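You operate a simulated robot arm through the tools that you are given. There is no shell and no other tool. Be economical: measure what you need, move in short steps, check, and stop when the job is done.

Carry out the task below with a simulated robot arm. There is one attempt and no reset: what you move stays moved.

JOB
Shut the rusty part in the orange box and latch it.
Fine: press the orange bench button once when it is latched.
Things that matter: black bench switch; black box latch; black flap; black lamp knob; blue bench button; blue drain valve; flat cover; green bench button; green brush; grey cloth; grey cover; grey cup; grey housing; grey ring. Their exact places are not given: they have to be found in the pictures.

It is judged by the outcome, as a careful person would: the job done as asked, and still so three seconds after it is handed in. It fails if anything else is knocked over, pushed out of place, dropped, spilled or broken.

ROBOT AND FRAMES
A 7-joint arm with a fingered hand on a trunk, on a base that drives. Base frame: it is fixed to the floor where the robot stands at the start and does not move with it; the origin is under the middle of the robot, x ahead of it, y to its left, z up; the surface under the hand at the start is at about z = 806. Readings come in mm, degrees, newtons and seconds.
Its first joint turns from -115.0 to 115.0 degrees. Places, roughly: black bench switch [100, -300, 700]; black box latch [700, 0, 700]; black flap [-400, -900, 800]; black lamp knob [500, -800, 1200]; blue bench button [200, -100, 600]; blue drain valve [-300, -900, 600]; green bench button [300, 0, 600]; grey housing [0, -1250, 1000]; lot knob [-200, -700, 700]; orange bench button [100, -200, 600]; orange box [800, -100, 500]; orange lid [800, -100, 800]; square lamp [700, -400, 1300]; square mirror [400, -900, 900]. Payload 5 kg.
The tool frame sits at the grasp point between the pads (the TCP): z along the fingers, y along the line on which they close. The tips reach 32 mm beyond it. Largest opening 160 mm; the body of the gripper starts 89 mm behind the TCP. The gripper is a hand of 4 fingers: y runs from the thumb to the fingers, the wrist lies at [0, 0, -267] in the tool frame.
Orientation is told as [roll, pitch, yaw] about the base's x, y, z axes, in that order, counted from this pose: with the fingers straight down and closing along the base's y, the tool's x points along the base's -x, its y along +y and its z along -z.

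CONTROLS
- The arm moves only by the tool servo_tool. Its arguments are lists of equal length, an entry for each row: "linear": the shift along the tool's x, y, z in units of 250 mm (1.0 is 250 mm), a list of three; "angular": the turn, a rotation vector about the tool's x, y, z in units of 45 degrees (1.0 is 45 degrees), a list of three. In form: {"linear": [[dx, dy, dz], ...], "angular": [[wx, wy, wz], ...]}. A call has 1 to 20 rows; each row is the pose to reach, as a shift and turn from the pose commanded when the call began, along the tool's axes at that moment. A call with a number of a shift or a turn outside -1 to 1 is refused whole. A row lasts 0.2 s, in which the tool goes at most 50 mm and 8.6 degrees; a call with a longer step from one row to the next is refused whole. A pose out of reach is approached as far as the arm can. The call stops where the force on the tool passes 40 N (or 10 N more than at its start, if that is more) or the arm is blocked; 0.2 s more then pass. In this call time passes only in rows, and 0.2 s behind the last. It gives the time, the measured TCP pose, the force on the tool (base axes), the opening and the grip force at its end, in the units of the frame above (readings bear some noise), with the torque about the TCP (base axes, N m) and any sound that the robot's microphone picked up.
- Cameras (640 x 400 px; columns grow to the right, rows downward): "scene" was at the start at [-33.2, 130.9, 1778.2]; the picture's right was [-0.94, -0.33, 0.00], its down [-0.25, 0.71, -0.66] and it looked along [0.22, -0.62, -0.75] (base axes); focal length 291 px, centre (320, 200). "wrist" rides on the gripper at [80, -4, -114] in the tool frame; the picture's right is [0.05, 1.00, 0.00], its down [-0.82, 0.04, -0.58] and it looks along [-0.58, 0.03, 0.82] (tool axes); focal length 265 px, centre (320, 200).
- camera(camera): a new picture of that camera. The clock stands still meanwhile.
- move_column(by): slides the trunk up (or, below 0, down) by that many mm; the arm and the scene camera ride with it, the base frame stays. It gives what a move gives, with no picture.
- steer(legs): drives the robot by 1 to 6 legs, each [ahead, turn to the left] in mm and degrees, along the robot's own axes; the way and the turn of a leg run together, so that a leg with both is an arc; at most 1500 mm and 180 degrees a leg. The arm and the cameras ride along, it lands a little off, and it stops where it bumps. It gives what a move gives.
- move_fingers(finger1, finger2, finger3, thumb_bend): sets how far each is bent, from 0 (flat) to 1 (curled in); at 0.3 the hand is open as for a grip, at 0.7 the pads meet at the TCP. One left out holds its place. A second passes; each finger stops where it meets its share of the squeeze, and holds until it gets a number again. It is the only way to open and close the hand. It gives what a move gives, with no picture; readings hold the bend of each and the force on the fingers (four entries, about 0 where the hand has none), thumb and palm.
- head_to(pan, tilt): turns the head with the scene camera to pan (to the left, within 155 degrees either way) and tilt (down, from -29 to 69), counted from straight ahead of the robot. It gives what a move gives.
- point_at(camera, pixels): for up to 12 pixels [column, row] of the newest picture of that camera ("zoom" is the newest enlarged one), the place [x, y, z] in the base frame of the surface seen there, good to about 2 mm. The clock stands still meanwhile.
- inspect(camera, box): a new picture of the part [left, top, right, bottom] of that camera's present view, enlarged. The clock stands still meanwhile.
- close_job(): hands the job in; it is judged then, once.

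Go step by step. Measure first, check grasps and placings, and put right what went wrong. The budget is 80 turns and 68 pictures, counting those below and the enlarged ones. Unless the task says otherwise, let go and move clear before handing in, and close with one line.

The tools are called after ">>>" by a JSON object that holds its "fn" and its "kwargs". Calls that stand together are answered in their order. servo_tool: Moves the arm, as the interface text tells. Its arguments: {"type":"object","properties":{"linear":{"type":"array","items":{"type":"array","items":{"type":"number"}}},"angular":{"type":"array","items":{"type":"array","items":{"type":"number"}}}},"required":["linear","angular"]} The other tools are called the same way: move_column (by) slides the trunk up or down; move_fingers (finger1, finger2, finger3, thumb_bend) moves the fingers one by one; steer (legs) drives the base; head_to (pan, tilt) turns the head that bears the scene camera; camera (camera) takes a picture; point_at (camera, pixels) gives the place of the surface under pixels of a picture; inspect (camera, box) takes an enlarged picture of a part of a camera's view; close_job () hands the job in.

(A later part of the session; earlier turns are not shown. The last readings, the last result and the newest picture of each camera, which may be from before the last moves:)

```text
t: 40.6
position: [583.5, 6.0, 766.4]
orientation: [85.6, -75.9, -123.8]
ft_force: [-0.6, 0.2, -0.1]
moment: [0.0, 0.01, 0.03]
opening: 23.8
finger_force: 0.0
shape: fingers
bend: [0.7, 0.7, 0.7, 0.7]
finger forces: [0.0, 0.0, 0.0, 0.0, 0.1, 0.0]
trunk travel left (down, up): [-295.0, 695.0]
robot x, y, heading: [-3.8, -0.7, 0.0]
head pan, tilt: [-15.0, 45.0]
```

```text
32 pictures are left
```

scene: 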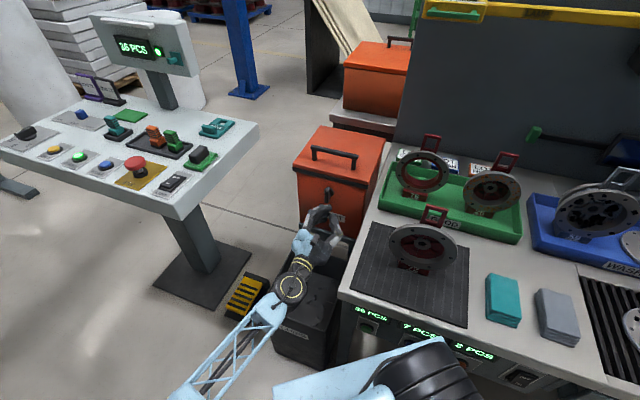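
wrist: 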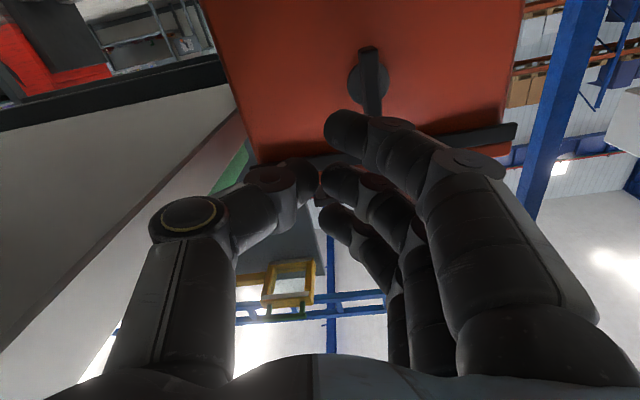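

Top fingertip is ~40 mm above the TCP. I shift right 36 mm (clear of the latch), lower 15 mm and go forward 70 mm, then check against the lip.

>>> {"fn": "servo_tool", "kwargs": {"linear": [[0.012, -0.07, 0.0], [0.023, -0.135, 0.05], [0.023, -0.135, 0.13], [0.023, -0.135, 0.21], [0.023, -0.135, 0.29]], "angular": [[0, 0, 0], [0, 0, 0], [0, 0, 0], [0, 0, 0], [0, 0, 0]]}}

>>> {"fn": "inspect", "kwargs": {"camera": "scene", "box": [285, 120, 395, 240]}}

```text
t: 41.8
position: [625.9, -64.9, 752.9]
orientation: [86.4, -76.0, -124.2]
ft_force: [-0.7, -0.2, -0.7]
moment: [0.03, 0.01, -0.02]
opening: 24.0
finger_force: 0.0
shape: fingers
bend: [0.7, 0.7, 0.7, 0.7]
finger forces: [0.0, 0.0, 0.0, 0.0, 0.0, 0.1]
trunk travel left (down, up): [-295.0, 695.0]
robot x, y, heading: [-11.6, 2.0, 0.1]
head pan, tilt: [-15.0, 45.0]
```

```text
3.33 times, centred on (340, 180) of scene
```

zoom: 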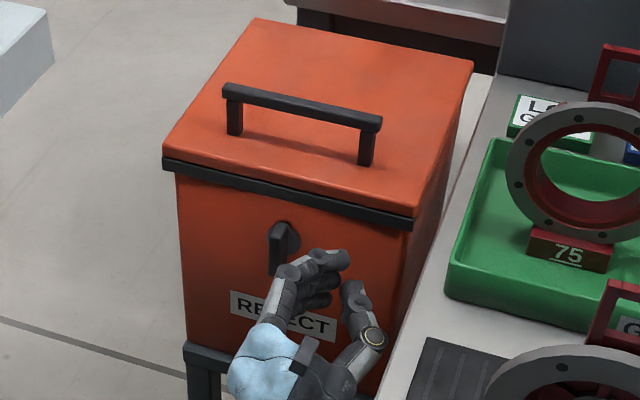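

>>> {"fn": "point_at", "kwargs": {"camera": "zoom", "pixels": [[345, 252], [325, 250], [285, 268], [358, 290], [330, 208], [330, 215], [200, 180], [400, 225], [345, 225], [290, 228]]}}

```text
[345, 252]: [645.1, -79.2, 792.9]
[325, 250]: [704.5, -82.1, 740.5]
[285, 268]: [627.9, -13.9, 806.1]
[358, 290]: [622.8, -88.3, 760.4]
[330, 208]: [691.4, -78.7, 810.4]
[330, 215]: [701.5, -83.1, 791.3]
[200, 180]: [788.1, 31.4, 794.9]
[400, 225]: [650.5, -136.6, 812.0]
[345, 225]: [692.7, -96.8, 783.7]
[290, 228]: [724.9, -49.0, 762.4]
```

Lip strip spans n≈617, bottom ≈803; box face n≈628; fingertip top z≈793. Forward 38 mm so the tip meets the box face, then raise 25 mm.

>>> {"fn": "servo_tool", "kwargs": {"linear": [[0, 0, 0.05], [0, 0, 0.1], [0, 0, 0.15]], "angular": [[0, 0, 0], [0, 0, 0], [0, 0, 0]]}}

>>> {"fn": "servo_tool", "kwargs": {"linear": [[-0.03, 0.008, 0], [-0.06, 0.015, 0], [-0.09, 0.022, 0], [-0.12, 0.03, 0]], "angular": [[0, 0, 0], [0, 0, 0], [0, 0, 0], [0, 0, 0]]}}

>>> {"fn": "inspect", "kwargs": {"camera": "scene", "box": [285, 120, 395, 240]}}

```text
t: 42.6
position: [652.2, -88.2, 752.3]
orientation: [85.7, -75.9, -123.6]
ft_force: [-0.4, 0.2, 0.3]
moment: [0.02, 0.0, 0.01]
opening: 23.5
finger_force: 0.1
shape: fingers
bend: [0.7, 0.7, 0.7, 0.7]
finger forces: [0.0, 0.0, 0.1, 0.0, 0.1, 0.0]
trunk travel left (down, up): [-295.0, 695.0]
robot x, y, heading: [-8.3, 2.1, -0.1]
head pan, tilt: [-15.0, 45.0]
```

```text
t: 43.6
position: [654.1, -86.1, 779.1]
orientation: [85.5, -76.0, -123.4]
ft_force: [-0.4, 4.9, -9.8]
moment: [0.02, 0.17, 0.09]
opening: 23.7
finger_force: 5.1
shape: fingers
bend: [0.7, 0.7, 0.71, 0.7]
finger forces: [0.0, 0.0, 10.3, 0.0, 0.1, 0.0]
trunk travel left (down, up): [-295.0, 695.0]
robot x, y, heading: [-8.2, 1.4, -0.2]
head pan, tilt: [-15.0, 45.0]
```

```text
3.33 times, centred on (340, 180) of scene
```

zoom: 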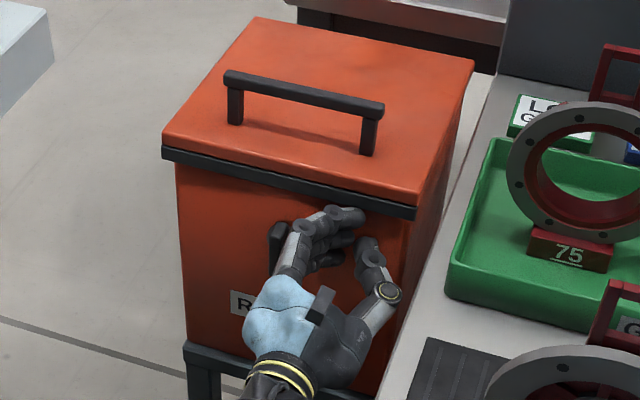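

finger3 carries ~10 N: the lip is on the fingertip. Continue upward 45 mm with slight forward motion.

>>> {"fn": "servo_tool", "kwargs": {"linear": [[-0.04, 0.01, 0.008], [-0.08, 0.02, 0.016], [-0.12, 0.03, 0.024], [-0.155, 0.04, 0.035], [-0.18, 0.045, 0.045]], "angular": [[0, 0, 0], [0, 0, 0], [0, 0, 0], [0, 0, 0], [0, 0, 0]]}}

>>> {"fn": "inspect", "kwargs": {"camera": "scene", "box": [285, 110, 395, 230]}}

```text
t: 44.0
position: [656.7, -83.9, 781.1]
orientation: [83.1, -76.2, -120.6]
ft_force: [-3.6, 4.0, -16.8]
moment: [0.14, 0.21, -0.07]
opening: 23.2
finger_force: 8.5
shape: fingers
bend: [0.7, 0.7, 0.72, 0.7]
finger forces: [0.0, 0.0, 17.6, 0.0, 0.0, 0.0]
trunk travel left (down, up): [-295.0, 695.0]
robot x, y, heading: [-11.3, 1.0, -0.0]
head pan, tilt: [-15.0, 45.0]
stopped in row 2: the force on the tool passed its limit at 50 N (the readings are from after the stop); the commanded pose is now the measured one
```

```text
3.33 times, centred on (340, 170) of scene
```

zoom: 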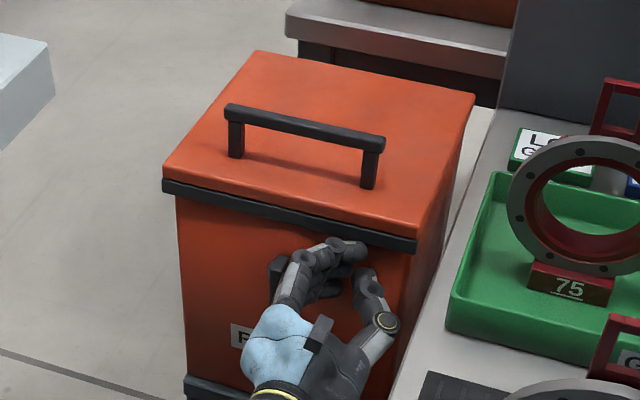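

>>> {"fn": "inspect", "kwargs": {"camera": "scene", "box": [320, 165, 365, 205]}}

>>> {"fn": "point_at", "kwargs": {"camera": "zoom", "pixels": [[100, 80], [600, 180], [300, 100], [300, 140], [300, 200], [400, 200], [200, 200]]}}

```text
10.00 times, centred on (342, 185) of scene
```

zoom: 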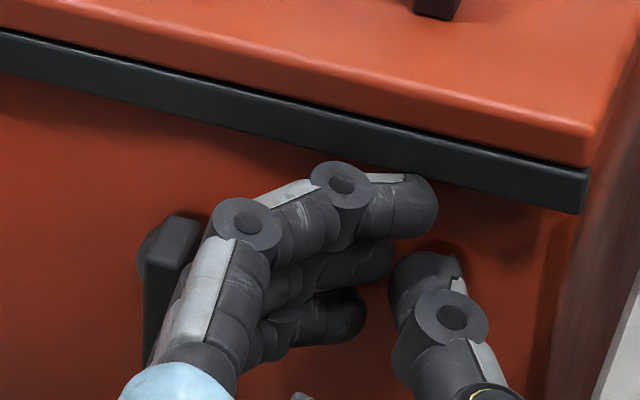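

```text
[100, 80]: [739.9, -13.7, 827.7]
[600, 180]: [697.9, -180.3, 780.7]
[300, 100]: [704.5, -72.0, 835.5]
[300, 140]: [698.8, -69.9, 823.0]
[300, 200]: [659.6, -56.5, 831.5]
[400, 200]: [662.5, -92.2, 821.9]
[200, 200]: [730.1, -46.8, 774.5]
```

Lip is raised ~14 mm and rests on finger3's distal phalanx; my forward motion pressed into the box wall. I now go straight up only (no forward).

>>> {"fn": "servo_tool", "kwargs": {"linear": [[-0.02, 0.005, -0.008], [-0.06, 0.015, -0.009], [-0.1, 0.024, -0.01], [-0.14, 0.034, -0.01], [-0.18, 0.044, -0.01], [-0.22, 0.054, -0.01]], "angular": [[0, 0, 0], [0, 0, 0], [0, 0, 0], [0, 0, 0], [0, 0, 0], [0, 0, 0]]}}

>>> {"fn": "inspect", "kwargs": {"camera": "scene", "box": [295, 110, 385, 200]}}

```text
t: 44.4
position: [654.0, -83.7, 782.6]
orientation: [81.1, -76.4, -118.7]
ft_force: [0.3, -0.4, -17.8]
moment: [0.37, 0.44, -0.06]
opening: 23.7
finger_force: 9.4
shape: fingers
bend: [0.7, 0.7, 0.71, 0.7]
finger forces: [0.0, 0.0, 19.0, 0.0, 0.1, 0.0]
trunk travel left (down, up): [-295.0, 695.0]
robot x, y, heading: [-8.1, 3.9, -0.0]
head pan, tilt: [-15.0, 45.0]
stopped in row 2: the force on the tool passed its limit at 47 N (the readings are from after the stop); the commanded pose is now the measured one
```

```text
4.44 times, centred on (340, 155) of scene
```

zoom: 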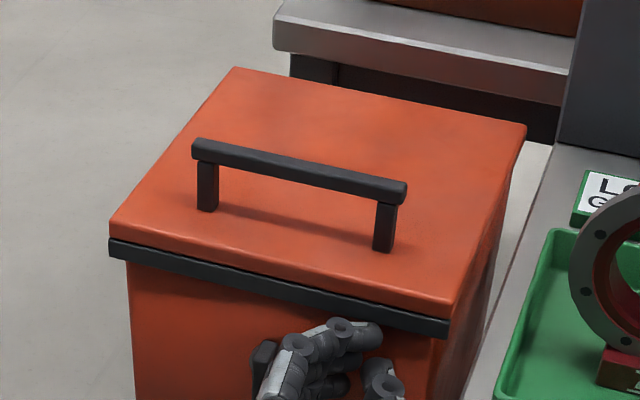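

>>> {"fn": "camera", "kwargs": {"camera": "wrist"}}

>>> {"fn": "inspect", "kwargs": {"camera": "scene", "box": [320, 165, 365, 205]}}

```text
26 pictures are left
```

wrist: 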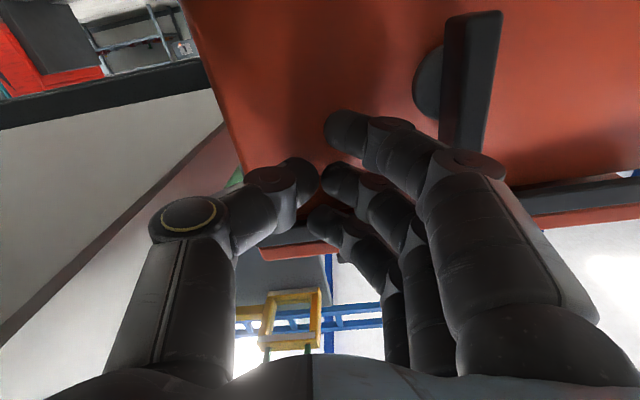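

```text
10.00 times, centred on (342, 185) of scene
```

zoom: 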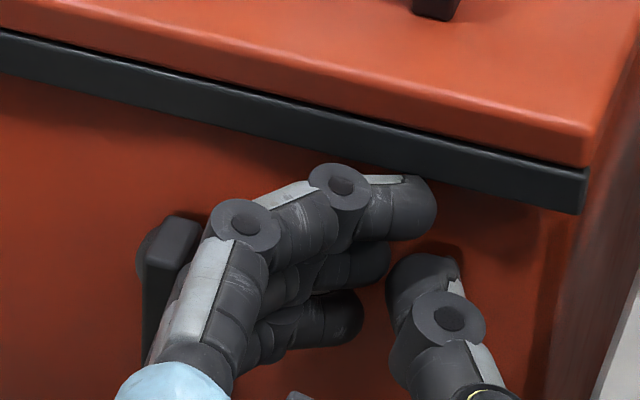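

The lowest finger's knuckle looks very near the latch lever (wrist view (440,140)); I lower off, shift 25 mm to the right, and lift again more slowly.

>>> {"fn": "servo_tool", "kwargs": {"linear": [[0.035, -0.008, -0.01], [0.07, -0.017, -0.02], [0.058, -0.065, -0.02], [0.046, -0.112, -0.015], [0.046, -0.112, -0.006]], "angular": [[0, 0, 0], [0, 0, 0], [0, 0, 0], [0, 0, 0], [0, 0, 0]]}}

>>> {"fn": "servo_tool", "kwargs": {"linear": [[-0.016, 0.004, 0], [-0.032, 0.008, 0], [-0.048, 0.012, 0], [-0.064, 0.016, 0], [-0.08, 0.02, 0], [-0.096, 0.024, 0], [-0.112, 0.028, 0], [-0.128, 0.032, 0], [-0.144, 0.036, 0], [-0.16, 0.04, 0], [-0.176, 0.044, 0], [-0.192, 0.048, 0], [-0.208, 0.052, 0], [-0.224, 0.056, 0], [-0.24, 0.06, 0], [-0.256, 0.064, 0], [-0.272, 0.068, 0], [-0.288, 0.072, 0], [-0.304, 0.076, 0], [-0.32, 0.08, 0]], "angular": [[0, 0, 0], [0, 0, 0], [0, 0, 0], [0, 0, 0], [0, 0, 0], [0, 0, 0], [0, 0, 0], [0, 0, 0], [0, 0, 0], [0, 0, 0], [0, 0, 0], [0, 0, 0], [0, 0, 0], [0, 0, 0], [0, 0, 0], [0, 0, 0], [0, 0, 0], [0, 0, 0], [0, 0, 0], [0, 0, 0]]}}

>>> {"fn": "inspect", "kwargs": {"camera": "scene", "box": [285, 100, 395, 220]}}

```text
t: 45.8
position: [640.8, -97.9, 766.7]
orientation: [81.8, -76.2, -118.9]
ft_force: [9.1, 11.2, -2.1]
moment: [0.11, -0.17, -0.4]
opening: 21.1
finger_force: 8.9
shape: fingers
bend: [0.7, 0.69, 0.7, 0.7]
finger forces: [0.0, 0.1, 1.6, 0.1, 15.5, 0.1]
trunk travel left (down, up): [-295.0, 695.0]
robot x, y, heading: [-3.0, 0.7, 0.2]
head pan, tilt: [-15.0, 45.0]
stopped in row 5: the force on the tool passed its limit at 42 N (the readings are from after the stop); the commanded pose is now the measured one
```

```text
t: 47.0
position: [642.3, -96.0, 783.3]
orientation: [79.7, -76.4, -116.8]
ft_force: [4.5, 5.3, -10.2]
moment: [0.2, 0.09, -0.12]
opening: 21.8
finger_force: 7.2
shape: fingers
bend: [0.7, 0.69, 0.71, 0.7]
finger forces: [0.1, 0.0, 8.9, 0.1, 5.9, 0.0]
trunk travel left (down, up): [-295.0, 695.0]
robot x, y, heading: [-10.9, 3.3, 0.3]
head pan, tilt: [-15.0, 45.0]
stopped in row 6: the force on the tool passed its limit at 44 N (the readings are from after the stop); the commanded pose is now the measured one
```

```text
3.33 times, centred on (340, 160) of scene
```

zoom: 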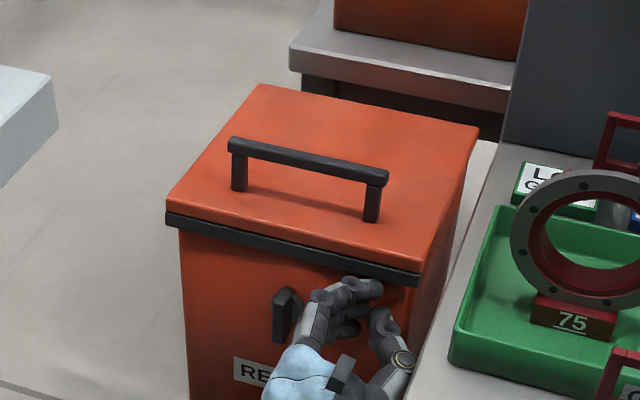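

The thumb side was catching the bench edge (thumb 15 N, push toward -u). I back off, move to the left part of the box front (left of the latch) and lift there.

>>> {"fn": "servo_tool", "kwargs": {"linear": [[0.124, -0.028, -0.02], [0.124, -0.028, -0.14], [0.124, -0.028, -0.24], [0.16, 0.128, -0.248], [0.2, 0.284, -0.256], [0.236, 0.44, -0.264], [0.276, 0.6, -0.272], [0.276, 0.6, -0.14], [0.276, 0.6, -0.06], [0.276, 0.6, -0.02]], "angular": [[0, 0, 0], [0, 0, 0], [0, 0, 0], [0, 0, 0], [0, 0, 0], [0, 0, 0], [0, 0, 0], [0, 0, 0], [0, 0, 0], [0, 0, 0]]}}

>>> {"fn": "inspect", "kwargs": {"camera": "scene", "box": [285, 110, 395, 230]}}

```text
t: 49.2
position: [733.8, 58.1, 756.6]
orientation: [77.4, -74.4, -113.4]
ft_force: [0.0, -1.0, 0.3]
moment: [0.02, -0.02, 0.01]
opening: 23.5
finger_force: 0.0
shape: fingers
bend: [0.7, 0.7, 0.7, 0.7]
finger forces: [0.0, 0.1, 0.1, 0.0, 0.0, 0.0]
trunk travel left (down, up): [-295.0, 695.0]
robot x, y, heading: [-8.3, 1.5, 0.1]
head pan, tilt: [-15.0, 45.0]
```

```text
3.33 times, centred on (340, 170) of scene
```

zoom: 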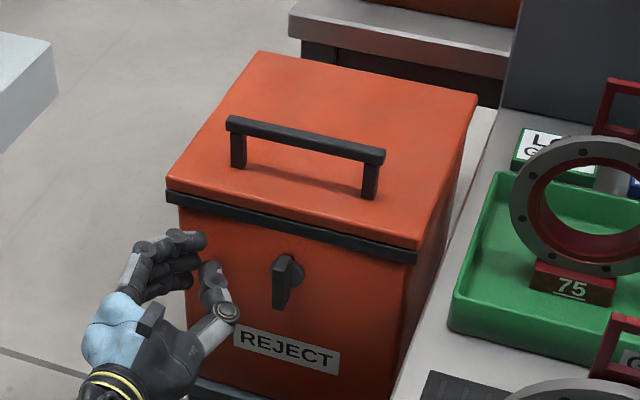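

Hand is left of the latch; shift 25 mm right, forward 16 mm, then lift slowly straight up 90 mm.

>>> {"fn": "servo_tool", "kwargs": {"linear": [[-0.005, -0.05, 0], [-0.012, -0.1, 0.01], [-0.012, -0.1, 0.04], [-0.012, -0.1, 0.066]], "angular": [[0, 0, 0], [0, 0, 0], [0, 0, 0], [0, 0, 0]]}}

>>> {"fn": "servo_tool", "kwargs": {"linear": [[-0.023, 0.006, -0.001], [-0.046, 0.013, -0.003], [-0.069, 0.019, -0.004], [-0.092, 0.025, -0.006], [-0.116, 0.032, -0.007], [-0.139, 0.038, -0.008], [-0.162, 0.044, -0.01], [-0.185, 0.05, -0.011], [-0.208, 0.057, -0.013], [-0.231, 0.063, -0.014], [-0.254, 0.069, -0.015], [-0.277, 0.076, -0.017], [-0.3, 0.082, -0.018], [-0.323, 0.088, -0.02], [-0.347, 0.095, -0.021]], "angular": [[0, 0, 0], [0, 0, 0], [0, 0, 0], [0, 0, 0], [0, 0, 0], [0, 0, 0], [0, 0, 0], [0, 0, 0], [0, 0, 0], [0, 0, 0], [0, 0, 0], [0, 0, 0], [0, 0, 0], [0, 0, 0], [0, 0, 0]]}}

>>> {"fn": "inspect", "kwargs": {"camera": "scene", "box": [275, 80, 395, 220]}}

```text
t: 50.2
position: [732.1, 25.3, 751.5]
orientation: [78.3, -74.8, -114.3]
ft_force: [-1.1, 0.0, 0.1]
moment: [0.02, 0.0, 0.0]
opening: 22.9
finger_force: 0.0
shape: fingers
bend: [0.7, 0.7, 0.7, 0.7]
finger forces: [0.1, 0.0, 0.0, 0.0, 0.0, 0.1]
trunk travel left (down, up): [-295.0, 695.0]
robot x, y, heading: [-6.8, -2.2, -0.1]
head pan, tilt: [-15.0, 45.0]
```

```text
t: 51.1
position: [732.3, 10.5, 764.7]
orientation: [79.9, -76.5, -116.6]
ft_force: [-10.9, 8.7, -2.8]
moment: [-0.1, -0.09, -0.13]
opening: 22.1
finger_force: 9.4
shape: fingers
bend: [0.7, 0.71, 0.71, 0.71]
finger forces: [0.1, 3.9, 6.7, 0.0, 8.5, 0.0]
trunk travel left (down, up): [-295.0, 695.0]
robot x, y, heading: [-9.4, 4.0, 0.3]
head pan, tilt: [-15.0, 45.0]
stopped in row 4: the force on the tool passed its limit at 45 N (the readings are from after the stop); the commanded pose is now the measured one
```

```text
2.86 times, centred on (335, 150) of scene
```

zoom: 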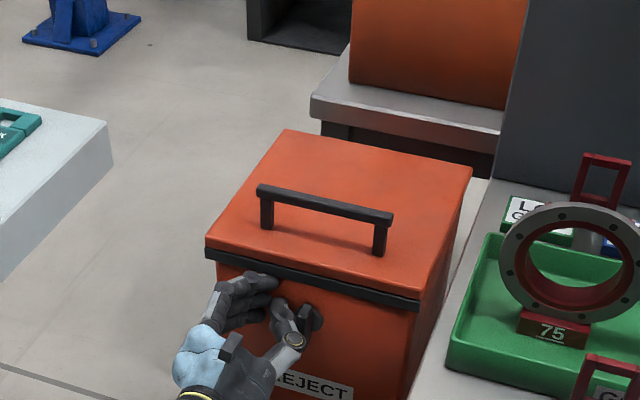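

The arm is near joint limits in this folded pose and the thumb brushed the latch. I back the hand off straight, then drive the robot back 200 mm to give the arm a better posture.

>>> {"fn": "servo_tool", "kwargs": {"linear": [[0.02, 0.02, -0.06], [0.03, 0.04, -0.16], [0.03, 0.04, -0.28]], "angular": [[0, 0, 0], [0, 0, 0], [0, 0, 0]]}}

>>> {"fn": "steer", "kwargs": {"legs": [[-220, 0]]}}

>>> {"fn": "camera", "kwargs": {"camera": "scene"}}

```text
t: 51.9
position: [683.6, 56.7, 767.0]
orientation: [77.9, -74.6, -115.7]
ft_force: [0.4, -0.3, -0.6]
moment: [-0.01, -0.03, -0.01]
opening: 22.8
finger_force: 0.0
shape: fingers
bend: [0.7, 0.7, 0.7, 0.7]
finger forces: [0.0, 0.0, 0.1, 0.0, 0.0, 0.0]
trunk travel left (down, up): [-295.0, 695.0]
robot x, y, heading: [-6.5, -0.7, 0.3]
head pan, tilt: [-15.0, 45.0]
```

```text
t: 53.6
position: [462.5, 59.0, 764.5]
orientation: [77.3, -74.7, -114.8]
ft_force: [-0.6, -0.2, 0.1]
moment: [-0.04, -0.02, -0.02]
opening: 22.9
finger_force: 0.0
shape: fingers
bend: [0.7, 0.7, 0.7, 0.7]
finger forces: [0.1, 0.0, 0.0, 0.0, 0.0, 0.1]
trunk travel left (down, up): [-295.0, 695.0]
robot x, y, heading: [-228.0, -0.7, 0.2]
head pan, tilt: [-15.0, 45.0]
```

```text
21 pictures are left
```

scene: 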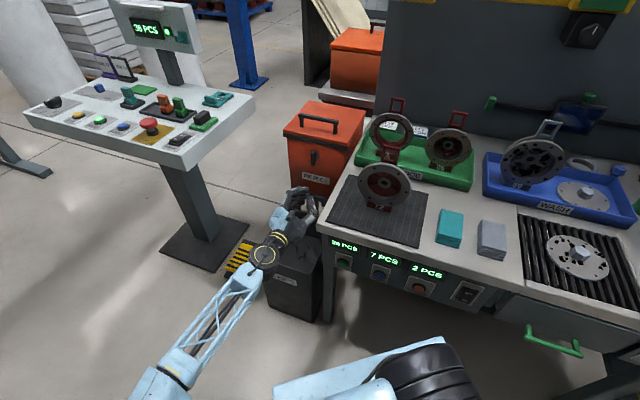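

Now extended posture is available. I move to the left-front of the box (n≈530, s≈-445) while levelling the roll and pitching the fingertips up 20°.

>>> {"fn": "servo_tool", "kwargs": {"linear": [[0.02, 0.068, 0.088], [0.041, 0.137, 0.177], [0.062, 0.205, 0.265], [0.082, 0.274, 0.353], [0.103, 0.342, 0.441], [0.123, 0.41, 0.53], [0.144, 0.479, 0.618], [0.164, 0.547, 0.706]], "angular": [[0, -0.055, -0.044], [0, -0.11, -0.087], [0, -0.165, -0.131], [0, -0.22, -0.175], [0, -0.275, -0.219], [0, -0.33, -0.262], [0, -0.385, -0.306], [0, -0.44, -0.35]]}}

>>> {"fn": "inspect", "kwargs": {"camera": "scene", "box": [240, 80, 380, 220]}}

```text
t: 54.3
position: [525.4, 112.5, 784.7]
orientation: [79.2, -70.5, -116.3]
ft_force: [-0.9, -0.5, 0.3]
moment: [0.01, 0.03, 0.01]
opening: 23.1
finger_force: 0.0
shape: fingers
bend: [0.7, 0.7, 0.7, 0.7]
finger forces: [0.1, 0.1, 0.0, 0.0, 0.0, 0.1]
trunk travel left (down, up): [-295.0, 695.0]
robot x, y, heading: [-230.8, 1.4, 0.3]
head pan, tilt: [-15.0, 45.0]
stopped in row 3: the arm was blocked; the commanded pose is now the measured one
```

```text
2.86 times, centred on (310, 150) of scene
```

zoom: 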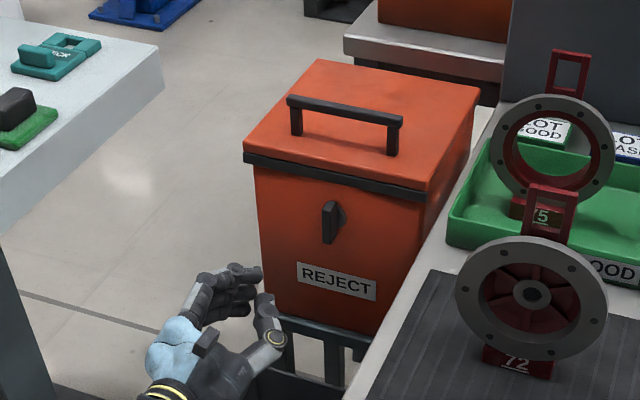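

Rolling/pitching that way hits a wrist limit; the opposite roll is free. I'll roll the hand +71° so the three fingers are on top like a fork (thumb below), which suits sliding under the lip.

>>> {"fn": "servo_tool", "kwargs": {"linear": [[0, 0, 0], [0, 0, 0], [0, 0, 0], [0, 0, 0], [0, 0, 0], [0, 0, 0]], "angular": [[0, 0, 0.13], [0, 0, 0.27], [0, 0, 0.4], [0, 0, 0.53], [0, 0, 0.67], [0, 0, 0.8]]}}

>>> {"fn": "servo_tool", "kwargs": {"linear": [[0, 0, 0], [0, 0, 0], [0, 0, 0], [0, 0, 0], [0, 0, 0], [0, 0, 0]], "angular": [[0, 0, 0.13], [0, 0, 0.26], [0, 0, 0.39], [0, 0, 0.52], [0, 0, 0.65], [0, 0, 0.78]]}}

>>> {"fn": "move_fingers", "kwargs": {"finger1": 0.1, "finger2": 0.1, "finger3": 0.1, "thumb_bend": 0.7}}

>>> {"fn": "camera", "kwargs": {"camera": "scene"}}

```text
t: 55.7
position: [526.9, 114.1, 786.3]
orientation: [85.3, -34.1, -123.7]
ft_force: [0.1, -0.6, 0.3]
moment: [0.02, 0.04, 0.01]
opening: 23.3
finger_force: 0.0
shape: fingers
bend: [0.7, 0.7, 0.7, 0.7]
finger forces: [0.0, 0.0, 0.0, 0.0, 0.0, 0.0]
trunk travel left (down, up): [-295.0, 695.0]
robot x, y, heading: [-229.7, -3.3, 0.1]
head pan, tilt: [-15.0, 45.0]
```

```text
t: 57.1
position: [525.8, 117.6, 788.4]
orientation: [85.4, 1.9, -126.4]
ft_force: [-0.3, 0.9, 0.1]
moment: [-0.01, 0.0, -0.05]
opening: 23.0
finger_force: 0.1
shape: fingers
bend: [0.7, 0.7, 0.7, 0.7]
finger forces: [0.0, 0.0, 0.0, 0.0, 0.2, 0.0]
trunk travel left (down, up): [-295.0, 695.0]
robot x, y, heading: [-231.0, 3.2, 0.2]
head pan, tilt: [-15.0, 45.0]
```

```text
t: 58.1
position: [525.9, 116.6, 788.2]
orientation: [85.6, 1.6, -126.4]
ft_force: [0.0, 0.3, 0.7]
moment: [-0.01, -0.01, 0.03]
opening: 116.6
finger_force: 0.1
shape: fingers
bend: [0.1, 0.1, 0.1, 0.7]
finger forces: [0.1, 0.0, 0.0, 0.1, 0.0, 0.1]
trunk travel left (down, up): [-295.0, 695.0]
robot x, y, heading: [-226.6, 2.8, 0.4]
head pan, tilt: [-15.0, 45.0]
```

```text
19 pictures are left
```

scene: 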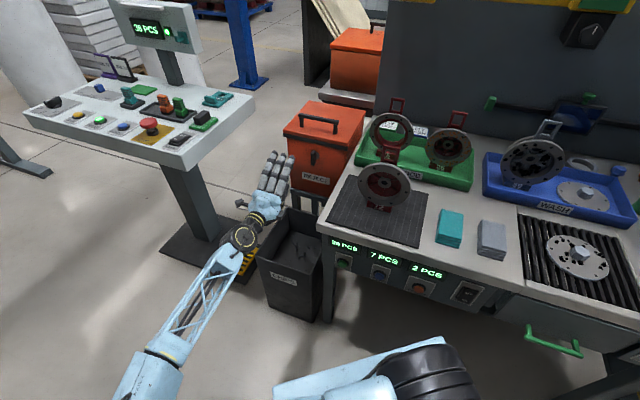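

The fork posture was reached freely. Measure the fingertips (around (282,155)).

>>> {"fn": "inspect", "kwargs": {"camera": "scene", "box": [245, 135, 325, 215]}}

>>> {"fn": "point_at", "kwargs": {"camera": "scene", "pixels": [[272, 153], [281, 155], [289, 157], [266, 172], [275, 175], [283, 177], [264, 200]]}}

```text
5.00 times, centred on (285, 175) of scene
```

zoom: 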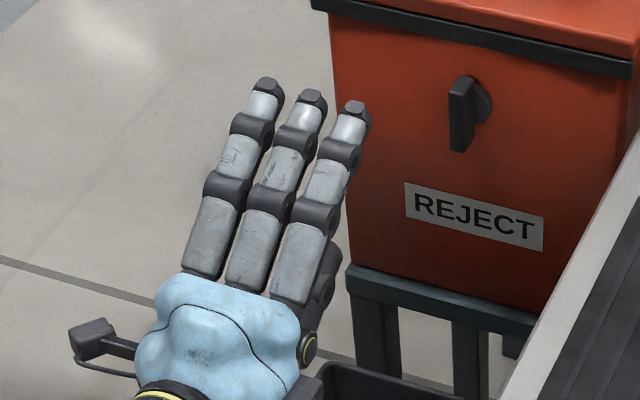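

```text
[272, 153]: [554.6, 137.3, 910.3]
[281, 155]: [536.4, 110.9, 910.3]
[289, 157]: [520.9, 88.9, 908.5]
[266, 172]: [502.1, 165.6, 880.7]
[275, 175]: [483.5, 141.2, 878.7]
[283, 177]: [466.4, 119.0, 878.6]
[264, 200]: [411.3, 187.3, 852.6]
```

Fingertips are 122 mm above the TCP and 11 mm ahead, sloping up 27° — ideal. Lower 120 mm, then forward toward the lip left of the latch.

>>> {"fn": "servo_tool", "kwargs": {"linear": [[0.04, -0.14, 0.04], [0.08, -0.28, 0.1], [0.12, -0.424, 0.2], [0.16, -0.424, 0.33], [0.2, -0.424, 0.46], [0.24, -0.424, 0.6], [0.24, -0.424, 0.74], [0.24, -0.424, 0.88]], "angular": [[0, 0, 0], [0, 0, 0], [0, 0, 0], [0, 0, 0], [0, 0, 0], [0, 0, 0], [0, 0, 0], [0, 0, 0]]}}

>>> {"fn": "inspect", "kwargs": {"camera": "scene", "box": [265, 90, 365, 190]}}

```text
t: 58.7
position: [550.0, 175.8, 751.2]
orientation: [80.3, 9.1, -125.4]
ft_force: [-0.4, -0.1, 0.9]
moment: [0.01, 0.0, 0.04]
opening: 116.4
finger_force: 0.0
shape: fingers
bend: [0.1, 0.1, 0.1, 0.7]
finger forces: [0.0, 0.0, 0.0, 0.1, 0.0, 0.0]
trunk travel left (down, up): [-295.0, 695.0]
robot x, y, heading: [-230.4, -0.3, 0.2]
head pan, tilt: [-15.0, 45.0]
stopped in row 3: the arm was blocked; the commanded pose is now the measured one
```

```text
4.00 times, centred on (315, 140) of scene
```

zoom: 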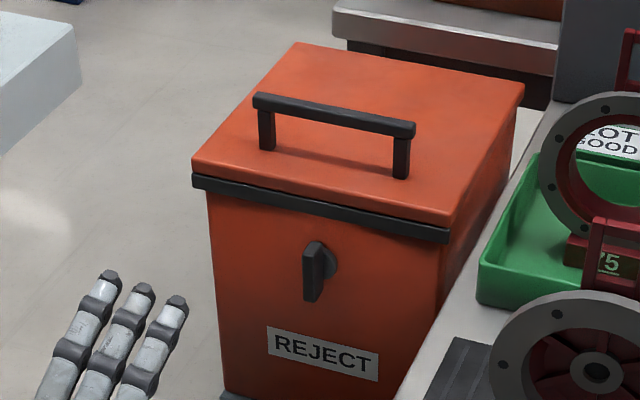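

Downward arm motion is limited, so I use the column (-85 mm) and move the arm forward only, restoring level.

>>> {"fn": "move_column", "kwargs": {"by": -85}}

>>> {"fn": "servo_tool", "kwargs": {"linear": [[0, 0.022, 0.128], [-0.002, 0.044, 0.256], [-0.004, 0.066, 0.384], [-0.006, 0.088, 0.512], [-0.008, 0.11, 0.64], [-0.01, 0.132, 0.768], [-0.012, 0.154, 0.896]], "angular": [[0, 0, 0], [0, 0, 0], [0, 0, 0], [-0.05, 0, -0.05], [-0.1, 0, -0.1], [-0.15, 0, -0.15], [-0.2, 0, -0.2]]}}

>>> {"fn": "inspect", "kwargs": {"camera": "scene", "box": [265, 60, 365, 160]}}

```text
t: 59.9
position: [551.7, 173.6, 665.9]
orientation: [80.3, 9.1, -125.4]
ft_force: [-0.5, -0.6, 0.6]
moment: [0.01, 0.04, 0.03]
opening: 116.6
finger_force: 0.1
shape: fingers
bend: [0.1, 0.1, 0.1, 0.7]
finger forces: [0.0, 0.1, 0.1, 0.0, 0.0, 0.0]
trunk travel left (down, up): [-210.0, 780.0]
robot x, y, heading: [-230.3, 0.7, 0.0]
head pan, tilt: [-15.0, 45.0]
```

```text
t: 61.5
position: [712.3, 232.5, 743.2]
orientation: [87.4, 10.3, -114.3]
ft_force: [-0.6, -1.1, 0.1]
moment: [0.03, 0.0, 0.01]
opening: 116.6
finger_force: 0.0
shape: fingers
bend: [0.1, 0.1, 0.1, 0.7]
finger forces: [0.0, 0.0, 0.1, 0.0, 0.0, 0.0]
trunk travel left (down, up): [-210.0, 780.0]
robot x, y, heading: [-227.6, -1.4, 0.2]
head pan, tilt: [-15.0, 45.0]
stopped in row 7: the arm was blocked; the commanded pose is now the measured one
```

```text
4.00 times, centred on (315, 110) of scene
```

zoom: 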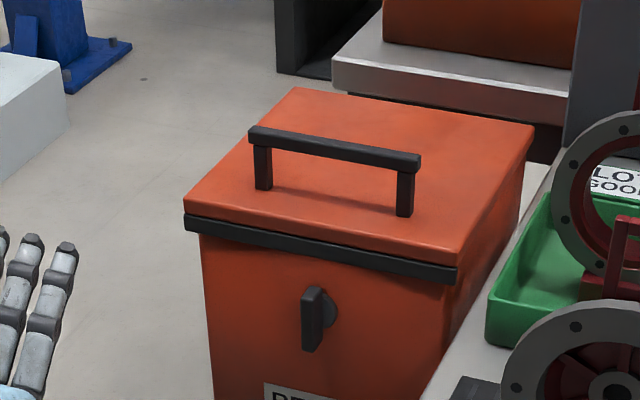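

The arm is caught in an awkward branch (hand drifted left to (712,232)). I raise the column and turn the hand fingers-down to get back to an elbow-up posture.

>>> {"fn": "move_column", "kwargs": {"by": 420}}

>>> {"fn": "servo_tool", "kwargs": {"linear": [[0, 0, 0], [0, 0, 0], [0, 0, 0], [0, 0, 0], [0, 0, 0], [0, 0, 0]], "angular": [[0.167, 0, 0], [0.333, 0, 0], [0.5, 0, 0], [0.667, 0, 0], [0.833, 0, 0], [1.0, 0, 0]]}}

>>> {"fn": "servo_tool", "kwargs": {"linear": [[0, 0, 0], [0, 0, 0], [0, 0, 0], [0, 0, 0], [0, 0, 0], [0, 0, 0]], "angular": [[0.167, 0, 0], [0.333, 0, 0], [0.5, 0, 0], [0.667, 0, 0], [0.833, 0, 0], [0.95, 0, 0]]}}

>>> {"fn": "camera", "kwargs": {"camera": "scene"}}

```text
refused: 420 is not a number from -400 to 400
```

```text
t: 62.9
position: [712.0, 232.4, 740.2]
orientation: [42.4, 10.0, -114.2]
ft_force: [-0.7, 1.0, 0.5]
moment: [-0.1, -0.05, -0.11]
opening: 116.8
finger_force: 0.2
shape: fingers
bend: [0.1, 0.1, 0.1, 0.7]
finger forces: [0.0, 0.0, 0.1, 0.1, 0.0, 0.0]
trunk travel left (down, up): [-210.0, 780.0]
robot x, y, heading: [-231.3, 1.4, 0.5]
head pan, tilt: [-15.0, 45.0]
```

```text
t: 64.3
position: [711.7, 231.3, 740.5]
orientation: [-0.3, 10.0, -114.3]
ft_force: [0.0, -1.0, 0.4]
moment: [0.0, 0.0, -0.02]
opening: 116.6
finger_force: 0.0
shape: fingers
bend: [0.1, 0.1, 0.1, 0.7]
finger forces: [0.0, 0.0, 0.0, 0.1, 0.1, 0.0]
trunk travel left (down, up): [-210.0, 780.0]
robot x, y, heading: [-230.1, 0.5, 0.4]
head pan, tilt: [-15.0, 45.0]
```

```text
15 pictures are left
```

scene: 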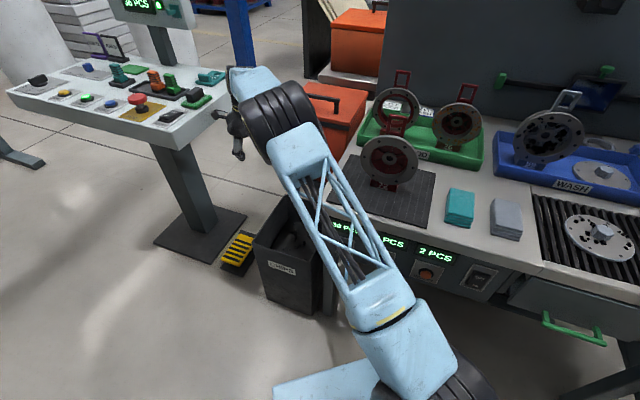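

The hand is down again with the elbow up and no contact. I move to n≈450, s≈-445 with yaw -124, then pitch the fingers forward 90° again from this better posture.

>>> {"fn": "servo_tool", "kwargs": {"linear": [[-0.112, -0.028, -0.02], [-0.223, -0.056, -0.039], [-0.335, -0.083, -0.059], [-0.446, -0.111, -0.078], [-0.558, -0.139, -0.098]], "angular": [[0, -0.044, 0.044], [0, -0.088, 0.088], [0, -0.132, 0.132], [0, -0.176, 0.176], [0, -0.22, 0.22]]}}

>>> {"fn": "servo_tool", "kwargs": {"linear": [[0, 0, 0], [0, 0, 0], [0, 0, 0], [0, 0, 0], [0, 0, 0], [0, 0, 0]], "angular": [[-0.167, 0, 0], [-0.333, 0, 0], [-0.5, 0, 0], [-0.667, 0, 0], [-0.833, 0, 0], [-1.0, 0, 0]]}}

>>> {"fn": "servo_tool", "kwargs": {"linear": [[0, 0, 0], [0, 0, 0], [0, 0, 0], [0, 0, 0], [0, 0, 0], [0, 0, 0]], "angular": [[-0.167, 0, 0], [-0.333, 0, 0], [-0.5, 0, 0], [-0.667, 0, 0], [-0.833, 0, 0], [-1.0, 0, 0]]}}

```text
t: 65.5
position: [620.2, 116.4, 741.3]
orientation: [-1.0, 0.0, -124.2]
ft_force: [0.1, 0.3, -0.2]
moment: [0.0, 0.02, 0.03]
opening: 116.8
finger_force: 0.0
shape: fingers
bend: [0.1, 0.1, 0.1, 0.7]
finger forces: [0.0, 0.0, 0.0, 0.0, 0.0, 0.0]
trunk travel left (down, up): [-210.0, 780.0]
robot x, y, heading: [-225.0, 3.5, 0.1]
head pan, tilt: [-15.0, 45.0]
```

```text
t: 66.9
position: [621.3, 116.5, 742.4]
orientation: [44.1, 0.1, -124.1]
ft_force: [0.3, -1.2, -0.4]
moment: [0.08, 0.01, 0.01]
opening: 116.8
finger_force: 0.0
shape: fingers
bend: [0.1, 0.1, 0.1, 0.7]
finger forces: [0.0, 0.0, 0.1, 0.0, 0.0, 0.1]
trunk travel left (down, up): [-210.0, 780.0]
robot x, y, heading: [-227.4, -0.1, 0.4]
head pan, tilt: [-15.0, 45.0]
```

```text
t: 68.3
position: [622.2, 119.8, 745.6]
orientation: [88.5, 1.0, -124.1]
ft_force: [0.2, -0.5, -1.2]
moment: [-0.18, -0.13, 0.07]
opening: 116.7
finger_force: 0.1
shape: fingers
bend: [0.1, 0.1, 0.1, 0.7]
finger forces: [0.1, 0.0, 0.0, 0.0, 0.0, 0.0]
trunk travel left (down, up): [-210.0, 780.0]
robot x, y, heading: [-225.2, -3.7, 0.3]
head pan, tilt: [-15.0, 45.0]
```

Fork pose achieved exactly. Lower 78 mm, then forward so that the tips are just short of the lip.

>>> {"fn": "servo_tool", "kwargs": {"linear": [[0, -0.16, 0], [0, -0.31, 0.05], [0, -0.31, 0.2], [0, -0.31, 0.36], [0, -0.31, 0.53]], "angular": [[0, 0, 0], [0, 0, 0], [0, 0, 0], [0, 0, 0], [0, 0, 0]]}}

>>> {"fn": "inspect", "kwargs": {"camera": "scene", "box": [265, 60, 365, 160]}}

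```text
t: 69.0
position: [646.8, 165.9, 706.6]
orientation: [85.9, 8.0, -121.3]
ft_force: [-0.7, 0.2, 0.7]
moment: [0.01, 0.0, 0.01]
opening: 116.8
finger_force: 0.1
shape: fingers
bend: [0.1, 0.1, 0.1, 0.7]
finger forces: [0.0, 0.0, 0.0, 0.0, 0.0, 0.0]
trunk travel left (down, up): [-210.0, 780.0]
robot x, y, heading: [-230.2, -2.6, -0.1]
head pan, tilt: [-15.0, 45.0]
stopped in row 3: the arm was blocked; the commanded pose is now the measured one
```

```text
4.00 times, centred on (315, 110) of scene
```

zoom: 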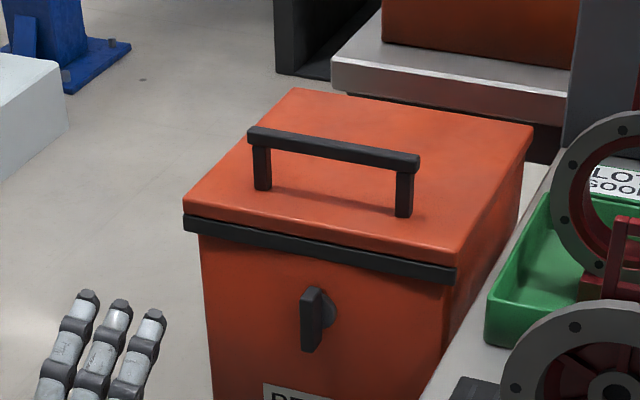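

Same limit: with the hand level, the arm can't go lower relative to the shoulder. So I raise the arm 120 mm with levelling and lower the column 160 mm instead.

>>> {"fn": "servo_tool", "kwargs": {"linear": [[-0.028, 0.1, -0.004], [-0.057, 0.2, -0.008], [-0.085, 0.3, -0.012], [-0.114, 0.4, -0.016], [-0.142, 0.504, -0.02]], "angular": [[-0.018, -0.014, -0.036], [-0.036, -0.028, -0.072], [-0.054, -0.042, -0.108], [-0.072, -0.056, -0.144], [-0.09, -0.07, -0.18]]}}

>>> {"fn": "move_column", "kwargs": {"by": -160}}

>>> {"fn": "servo_tool", "kwargs": {"linear": [[0, 0, 0.13], [0, 0, 0.26], [0, 0, 0.39], [0, 0, 0.53]], "angular": [[0, 0, 0], [0, 0, 0], [0, 0, 0], [0, 0, 0]]}}

```text
t: 70.2
position: [625.4, 120.4, 825.4]
orientation: [89.9, -0.4, -124.0]
ft_force: [-0.3, -1.0, 0.3]
moment: [0.01, -0.02, 0.0]
opening: 117.0
finger_force: 0.0
shape: fingers
bend: [0.1, 0.1, 0.1, 0.7]
finger forces: [0.1, 0.0, 0.0, 0.1, 0.0, 0.0]
trunk travel left (down, up): [-210.0, 780.0]
robot x, y, heading: [-229.9, 0.4, 0.2]
head pan, tilt: [-15.0, 45.0]
```

```text
t: 72.1
position: [624.3, 120.6, 665.9]
orientation: [89.9, -0.6, -124.0]
ft_force: [0.2, -0.1, -0.1]
moment: [0.01, 0.01, -0.03]
opening: 116.9
finger_force: 0.0
shape: fingers
bend: [0.1, 0.1, 0.1, 0.7]
finger forces: [0.0, 0.0, 0.1, 0.0, 0.0, 0.0]
trunk travel left (down, up): [-50.0, 940.0]
robot x, y, heading: [-230.0, 3.2, 0.3]
head pan, tilt: [-15.0, 45.0]
```

```text
t: 73.1
position: [734.7, 48.3, 664.7]
orientation: [89.9, -0.4, -123.8]
ft_force: [0.5, -0.4, 0.9]
moment: [0.01, 0.01, -0.03]
opening: 117.0
finger_force: 0.1
shape: fingers
bend: [0.1, 0.1, 0.1, 0.7]
finger forces: [0.0, 0.0, 0.0, 0.0, 0.0, 0.0]
trunk travel left (down, up): [-50.0, 940.0]
robot x, y, heading: [-226.7, -1.2, 0.4]
head pan, tilt: [-15.0, 45.0]
```

Pose is exact now. Check the fingertips against the lip.

>>> {"fn": "inspect", "kwargs": {"camera": "scene", "box": [265, 20, 345, 100]}}

```text
5.00 times, centred on (305, 60) of scene
```

zoom: 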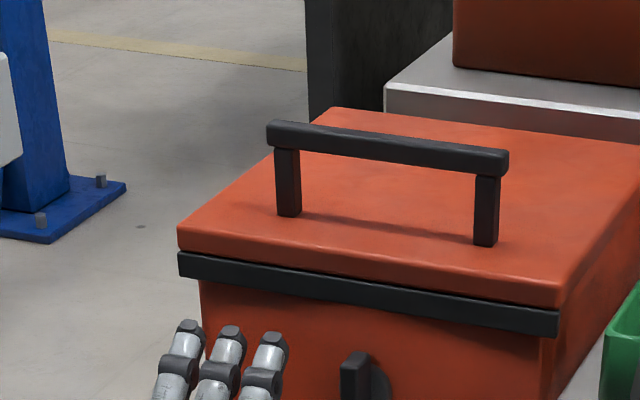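

>>> {"fn": "point_at", "kwargs": {"camera": "zoom", "pixels": [[190, 322], [231, 328], [271, 335], [273, 350], [220, 262], [220, 276], [225, 292], [357, 355], [330, 292], [330, 305]]}}

```text
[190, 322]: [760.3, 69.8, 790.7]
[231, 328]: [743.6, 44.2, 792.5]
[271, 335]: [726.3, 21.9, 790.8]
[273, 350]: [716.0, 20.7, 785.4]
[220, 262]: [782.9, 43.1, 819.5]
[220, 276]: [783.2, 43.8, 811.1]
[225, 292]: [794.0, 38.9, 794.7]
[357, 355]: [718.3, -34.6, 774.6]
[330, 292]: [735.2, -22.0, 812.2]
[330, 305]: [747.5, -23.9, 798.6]
```

Tips at z≈791, n≈591; lip n≈623 bottom ≈804, face n≈634. Forward 41 mm, then up 85 mm slowly with a slight forward drift.

>>> {"fn": "servo_tool", "kwargs": {"linear": [[0, 0, 0.06], [0, 0, 0.12], [0, 0, 0.164]], "angular": [[0, 0, 0], [0, 0, 0], [0, 0, 0]]}}

>>> {"fn": "servo_tool", "kwargs": {"linear": [[0, 0.02, 0], [0, 0.04, 0], [0, 0.06, 0], [0, 0.08, 0], [0, 0.1, 0], [0, 0.12, 0], [0, 0.14, 0], [0, 0.16, 0.003], [0, 0.18, 0.006], [0, 0.2, 0.009], [0, 0.22, 0.012], [0, 0.24, 0.015], [0, 0.26, 0.018], [0, 0.28, 0.021], [0, 0.3, 0.025], [0, 0.32, 0.03], [0, 0.34, 0.035]], "angular": [[0, 0, 0], [0, 0, 0], [0, 0, 0], [0, 0, 0], [0, 0, 0], [0, 0, 0], [0, 0, 0], [0, 0, 0], [0, 0, 0], [0, 0, 0], [0, 0, 0], [0, 0, 0], [0, 0, 0], [0, 0, 0], [0, 0, 0], [0, 0, 0], [0, 0, 0]]}}

>>> {"fn": "inspect", "kwargs": {"camera": "scene", "box": [255, 0, 355, 100]}}

```text
t: 73.6
position: [751.2, 35.4, 660.4]
orientation: [89.6, -0.6, -124.2]
ft_force: [-18.9, 5.5, -3.0]
moment: [0.08, 0.25, -0.31]
opening: 113.3
finger_force: 9.5
shape: fingers
bend: [0.1, 0.1, 0.1, 0.71]
finger forces: [0.0, 0.1, 0.0, 0.1, 18.3, 0.0]
trunk travel left (down, up): [-50.0, 940.0]
robot x, y, heading: [-227.7, -1.2, 0.3]
head pan, tilt: [-15.0, 45.0]
stopped in row 2: the force on the tool passed its limit at 51 N (the readings are from after the stop); the commanded pose is now the measured one
```

```text
t: 74.2
position: [751.3, 37.9, 666.6]
orientation: [89.4, -0.7, -124.0]
ft_force: [-16.2, 7.7, -4.8]
moment: [0.22, 0.39, -0.21]
opening: 116.9
finger_force: 8.5
shape: fingers
bend: [0.1, 0.1, 0.1, 0.7]
finger forces: [0.0, 0.0, 0.1, 0.1, 17.4, 0.1]
trunk travel left (down, up): [-50.0, 940.0]
robot x, y, heading: [-229.6, -1.9, 0.4]
head pan, tilt: [-15.0, 45.0]
stopped in row 2: the force on the tool passed its limit at 44 N (the readings are from after the stop); the commanded pose is now the measured one
```

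```text
4.00 times, centred on (305, 50) of scene
```

zoom: 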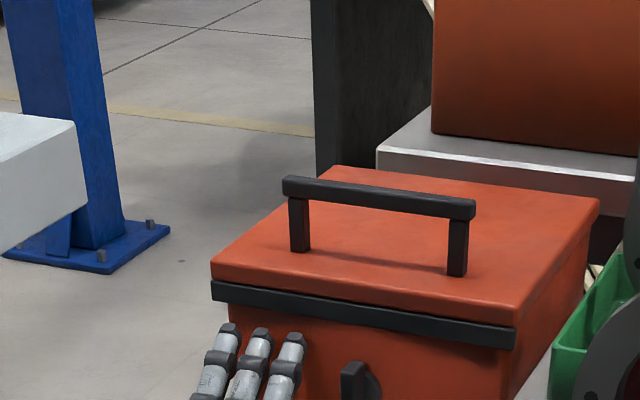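

The thumb tip met the box face first. Back off 15 mm, curl the thumb fully, and retry.

>>> {"fn": "servo_tool", "kwargs": {"linear": [[0, -0.01, -0.06], [0, -0.01, -0.1]], "angular": [[0, 0, 0], [0, 0, 0]]}}

>>> {"fn": "move_fingers", "kwargs": {"thumb_bend": 1.0}}

>>> {"fn": "servo_tool", "kwargs": {"linear": [[0, 0, 0.06], [0, 0, 0.12], [0, 0, 0.16], [0, 0, 0.18]], "angular": [[0, 0, 0], [0, 0, 0], [0, 0, 0], [0, 0, 0]]}}

```text
t: 74.8
position: [731.0, 52.0, 666.1]
orientation: [89.4, -0.6, -124.0]
ft_force: [-0.2, -0.1, 0.0]
moment: [0.03, 0.02, 0.02]
opening: 117.1
finger_force: 0.1
shape: fingers
bend: [0.1, 0.1, 0.1, 0.7]
finger forces: [0.0, 0.1, 0.1, 0.0, 0.0, 0.0]
trunk travel left (down, up): [-50.0, 940.0]
robot x, y, heading: [-227.5, 2.3, 0.6]
head pan, tilt: [-15.0, 45.0]
```

```text
t: 75.8
position: [730.9, 52.0, 665.5]
orientation: [89.4, -0.6, -124.0]
ft_force: [-0.3, -0.6, 0.2]
moment: [0.01, 0.05, 0.01]
opening: 80.9
finger_force: 0.0
shape: fingers
bend: [0.1, 0.1, 0.1, 1.0]
finger forces: [0.1, 0.0, 0.1, 0.0, 0.0, 0.0]
trunk travel left (down, up): [-50.0, 940.0]
robot x, y, heading: [-230.3, -1.4, 0.4]
head pan, tilt: [-15.0, 45.0]
```

```text
t: 76.8
position: [766.9, 27.8, 662.4]
orientation: [89.3, -0.6, -124.0]
ft_force: [-33.8, 11.3, -16.8]
moment: [-1.13, -3.98, -0.49]
opening: 82.4
finger_force: 17.6
shape: fingers
bend: [0.08, 0.08, 0.09, 1.0]
finger forces: [5.5, 10.5, 19.0, 0.0, 0.0, 0.0]
trunk travel left (down, up): [-50.0, 940.0]
robot x, y, heading: [-231.6, -0.4, 0.4]
head pan, tilt: [-15.0, 45.0]
```

Fingertips now contact the box face below the lip. Ease back 3 mm, then lift.

>>> {"fn": "servo_tool", "kwargs": {"linear": [[0, 0, -0.012], [0, 0.02, -0.014], [0, 0.04, -0.014], [0, 0.06, -0.014], [0, 0.08, -0.014], [0, 0.1, -0.014], [0, 0.12, -0.014], [0, 0.14, -0.014], [0, 0.16, -0.014], [0, 0.18, -0.012], [0, 0.2, -0.01], [0, 0.22, -0.008], [0, 0.24, -0.005], [0, 0.26, -0.002], [0, 0.28, 0.002], [0, 0.3, 0.006], [0, 0.32, 0.01], [0, 0.34, 0.015]], "angular": [[0, 0, 0], [0, 0, 0], [0, 0, 0], [0, 0, 0], [0, 0, 0], [0, 0, 0], [0, 0, 0], [0, 0, 0], [0, 0, 0], [0, 0, 0], [0, 0, 0], [0, 0, 0], [0, 0, 0], [0, 0, 0], [0, 0, 0], [0, 0, 0], [0, 0, 0], [0, 0, 0]]}}

>>> {"fn": "inspect", "kwargs": {"camera": "scene", "box": [255, 0, 355, 100]}}

```text
t: 77.5
position: [764.4, 29.9, 667.4]
orientation: [89.1, -0.7, -123.9]
ft_force: [-12.4, 6.2, -9.8]
moment: [-0.45, -1.47, -0.29]
opening: 80.7
finger_force: 7.3
shape: fingers
bend: [0.1, 0.11, 0.11, 1.0]
finger forces: [0.4, 3.7, 9.7, 0.1, 0.0, 0.0]
trunk travel left (down, up): [-50.0, 940.0]
robot x, y, heading: [-233.0, -0.2, 0.3]
head pan, tilt: [-15.0, 45.0]
stopped in row 3: the force on the tool passed its limit at 54 N (the readings are from after the stop); the commanded pose is now the measured one
```

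```text
4.00 times, centred on (305, 50) of scene
```

zoom: 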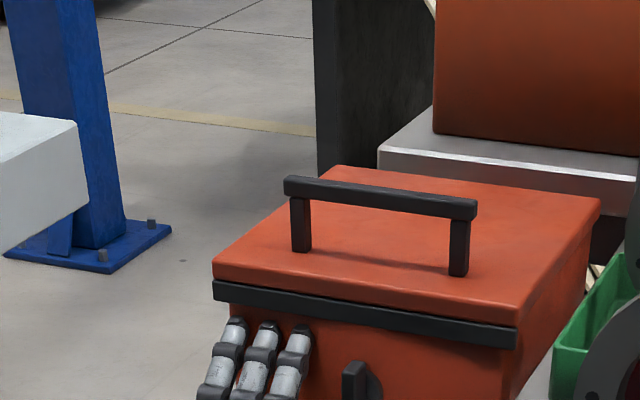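

Contact load with the face was still high. Ease back another 4 mm first, then lift.

>>> {"fn": "servo_tool", "kwargs": {"linear": [[0, -0.008, -0.012], [0, -0.008, -0.018]], "angular": [[0, 0, 0], [0, 0, 0]]}}

>>> {"fn": "servo_tool", "kwargs": {"linear": [[0, 0.012, 0], [0, 0.024, 0], [0, 0.036, 0], [0, 0.048, 0], [0, 0.06, 0], [0, 0.072, 0], [0, 0.084, 0], [0, 0.096, 0], [0, 0.108, 0], [0, 0.12, 0], [0, 0.132, 0], [0, 0.144, 0], [0, 0.156, 0], [0, 0.168, 0], [0, 0.18, 0]], "angular": [[0, 0, 0], [0, 0, 0], [0, 0, 0], [0, 0, 0], [0, 0, 0], [0, 0, 0], [0, 0, 0], [0, 0, 0], [0, 0, 0], [0, 0, 0], [0, 0, 0], [0, 0, 0], [0, 0, 0], [0, 0, 0], [0, 0, 0]]}}

```text
t: 78.1
position: [760.5, 31.6, 666.8]
orientation: [89.2, -0.6, -124.0]
ft_force: [-1.1, -1.1, -0.1]
moment: [0.0, 0.0, -0.04]
opening: 80.6
finger_force: 0.0
shape: fingers
bend: [0.1, 0.1, 0.1, 1.0]
finger forces: [0.0, 0.0, 0.0, 0.1, 0.0, 0.0]
trunk travel left (down, up): [-50.0, 940.0]
robot x, y, heading: [-230.1, 2.0, 0.4]
head pan, tilt: [-15.0, 45.0]
```

```text
t: 80.9
position: [760.0, 33.6, 699.5]
orientation: [88.8, -0.7, -124.0]
ft_force: [-6.5, 2.6, -14.4]
moment: [0.01, -0.59, -0.19]
opening: 77.8
finger_force: 11.1
shape: fingers
bend: [0.14, 0.14, 0.15, 1.0]
finger forces: [3.6, 5.4, 13.1, 0.1, 0.1, 0.0]
trunk travel left (down, up): [-50.0, 940.0]
robot x, y, heading: [-230.1, 0.8, 0.0]
head pan, tilt: [-15.0, 45.0]
stopped in row 13: the force on the tool passed its limit at 44 N (the readings are from after the stop); the commanded pose is now the measured one
```

>>> {"fn": "inspect", "kwargs": {"camera": "scene", "box": [275, 40, 335, 100]}}

>>> {"fn": "point_at", "kwargs": {"camera": "zoom", "pixels": [[300, 250], [300, 300], [300, 330], [120, 260], [450, 330], [200, 350], [260, 370]]}}

```text
6.67 times, centred on (305, 70) of scene
```

zoom: 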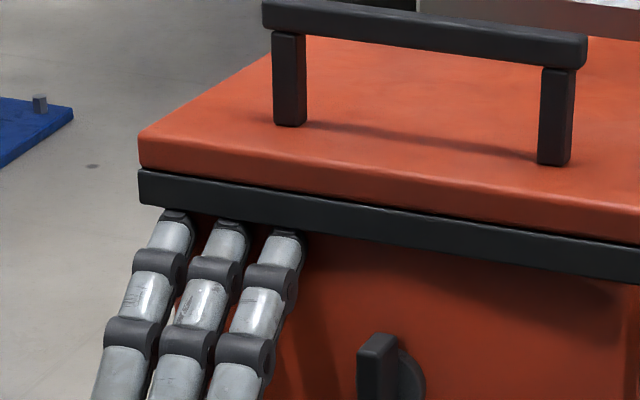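

```text
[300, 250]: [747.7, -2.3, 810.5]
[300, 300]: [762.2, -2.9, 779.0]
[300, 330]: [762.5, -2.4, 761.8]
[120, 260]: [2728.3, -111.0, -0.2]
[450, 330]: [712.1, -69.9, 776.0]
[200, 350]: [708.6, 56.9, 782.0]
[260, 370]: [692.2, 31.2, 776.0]
```

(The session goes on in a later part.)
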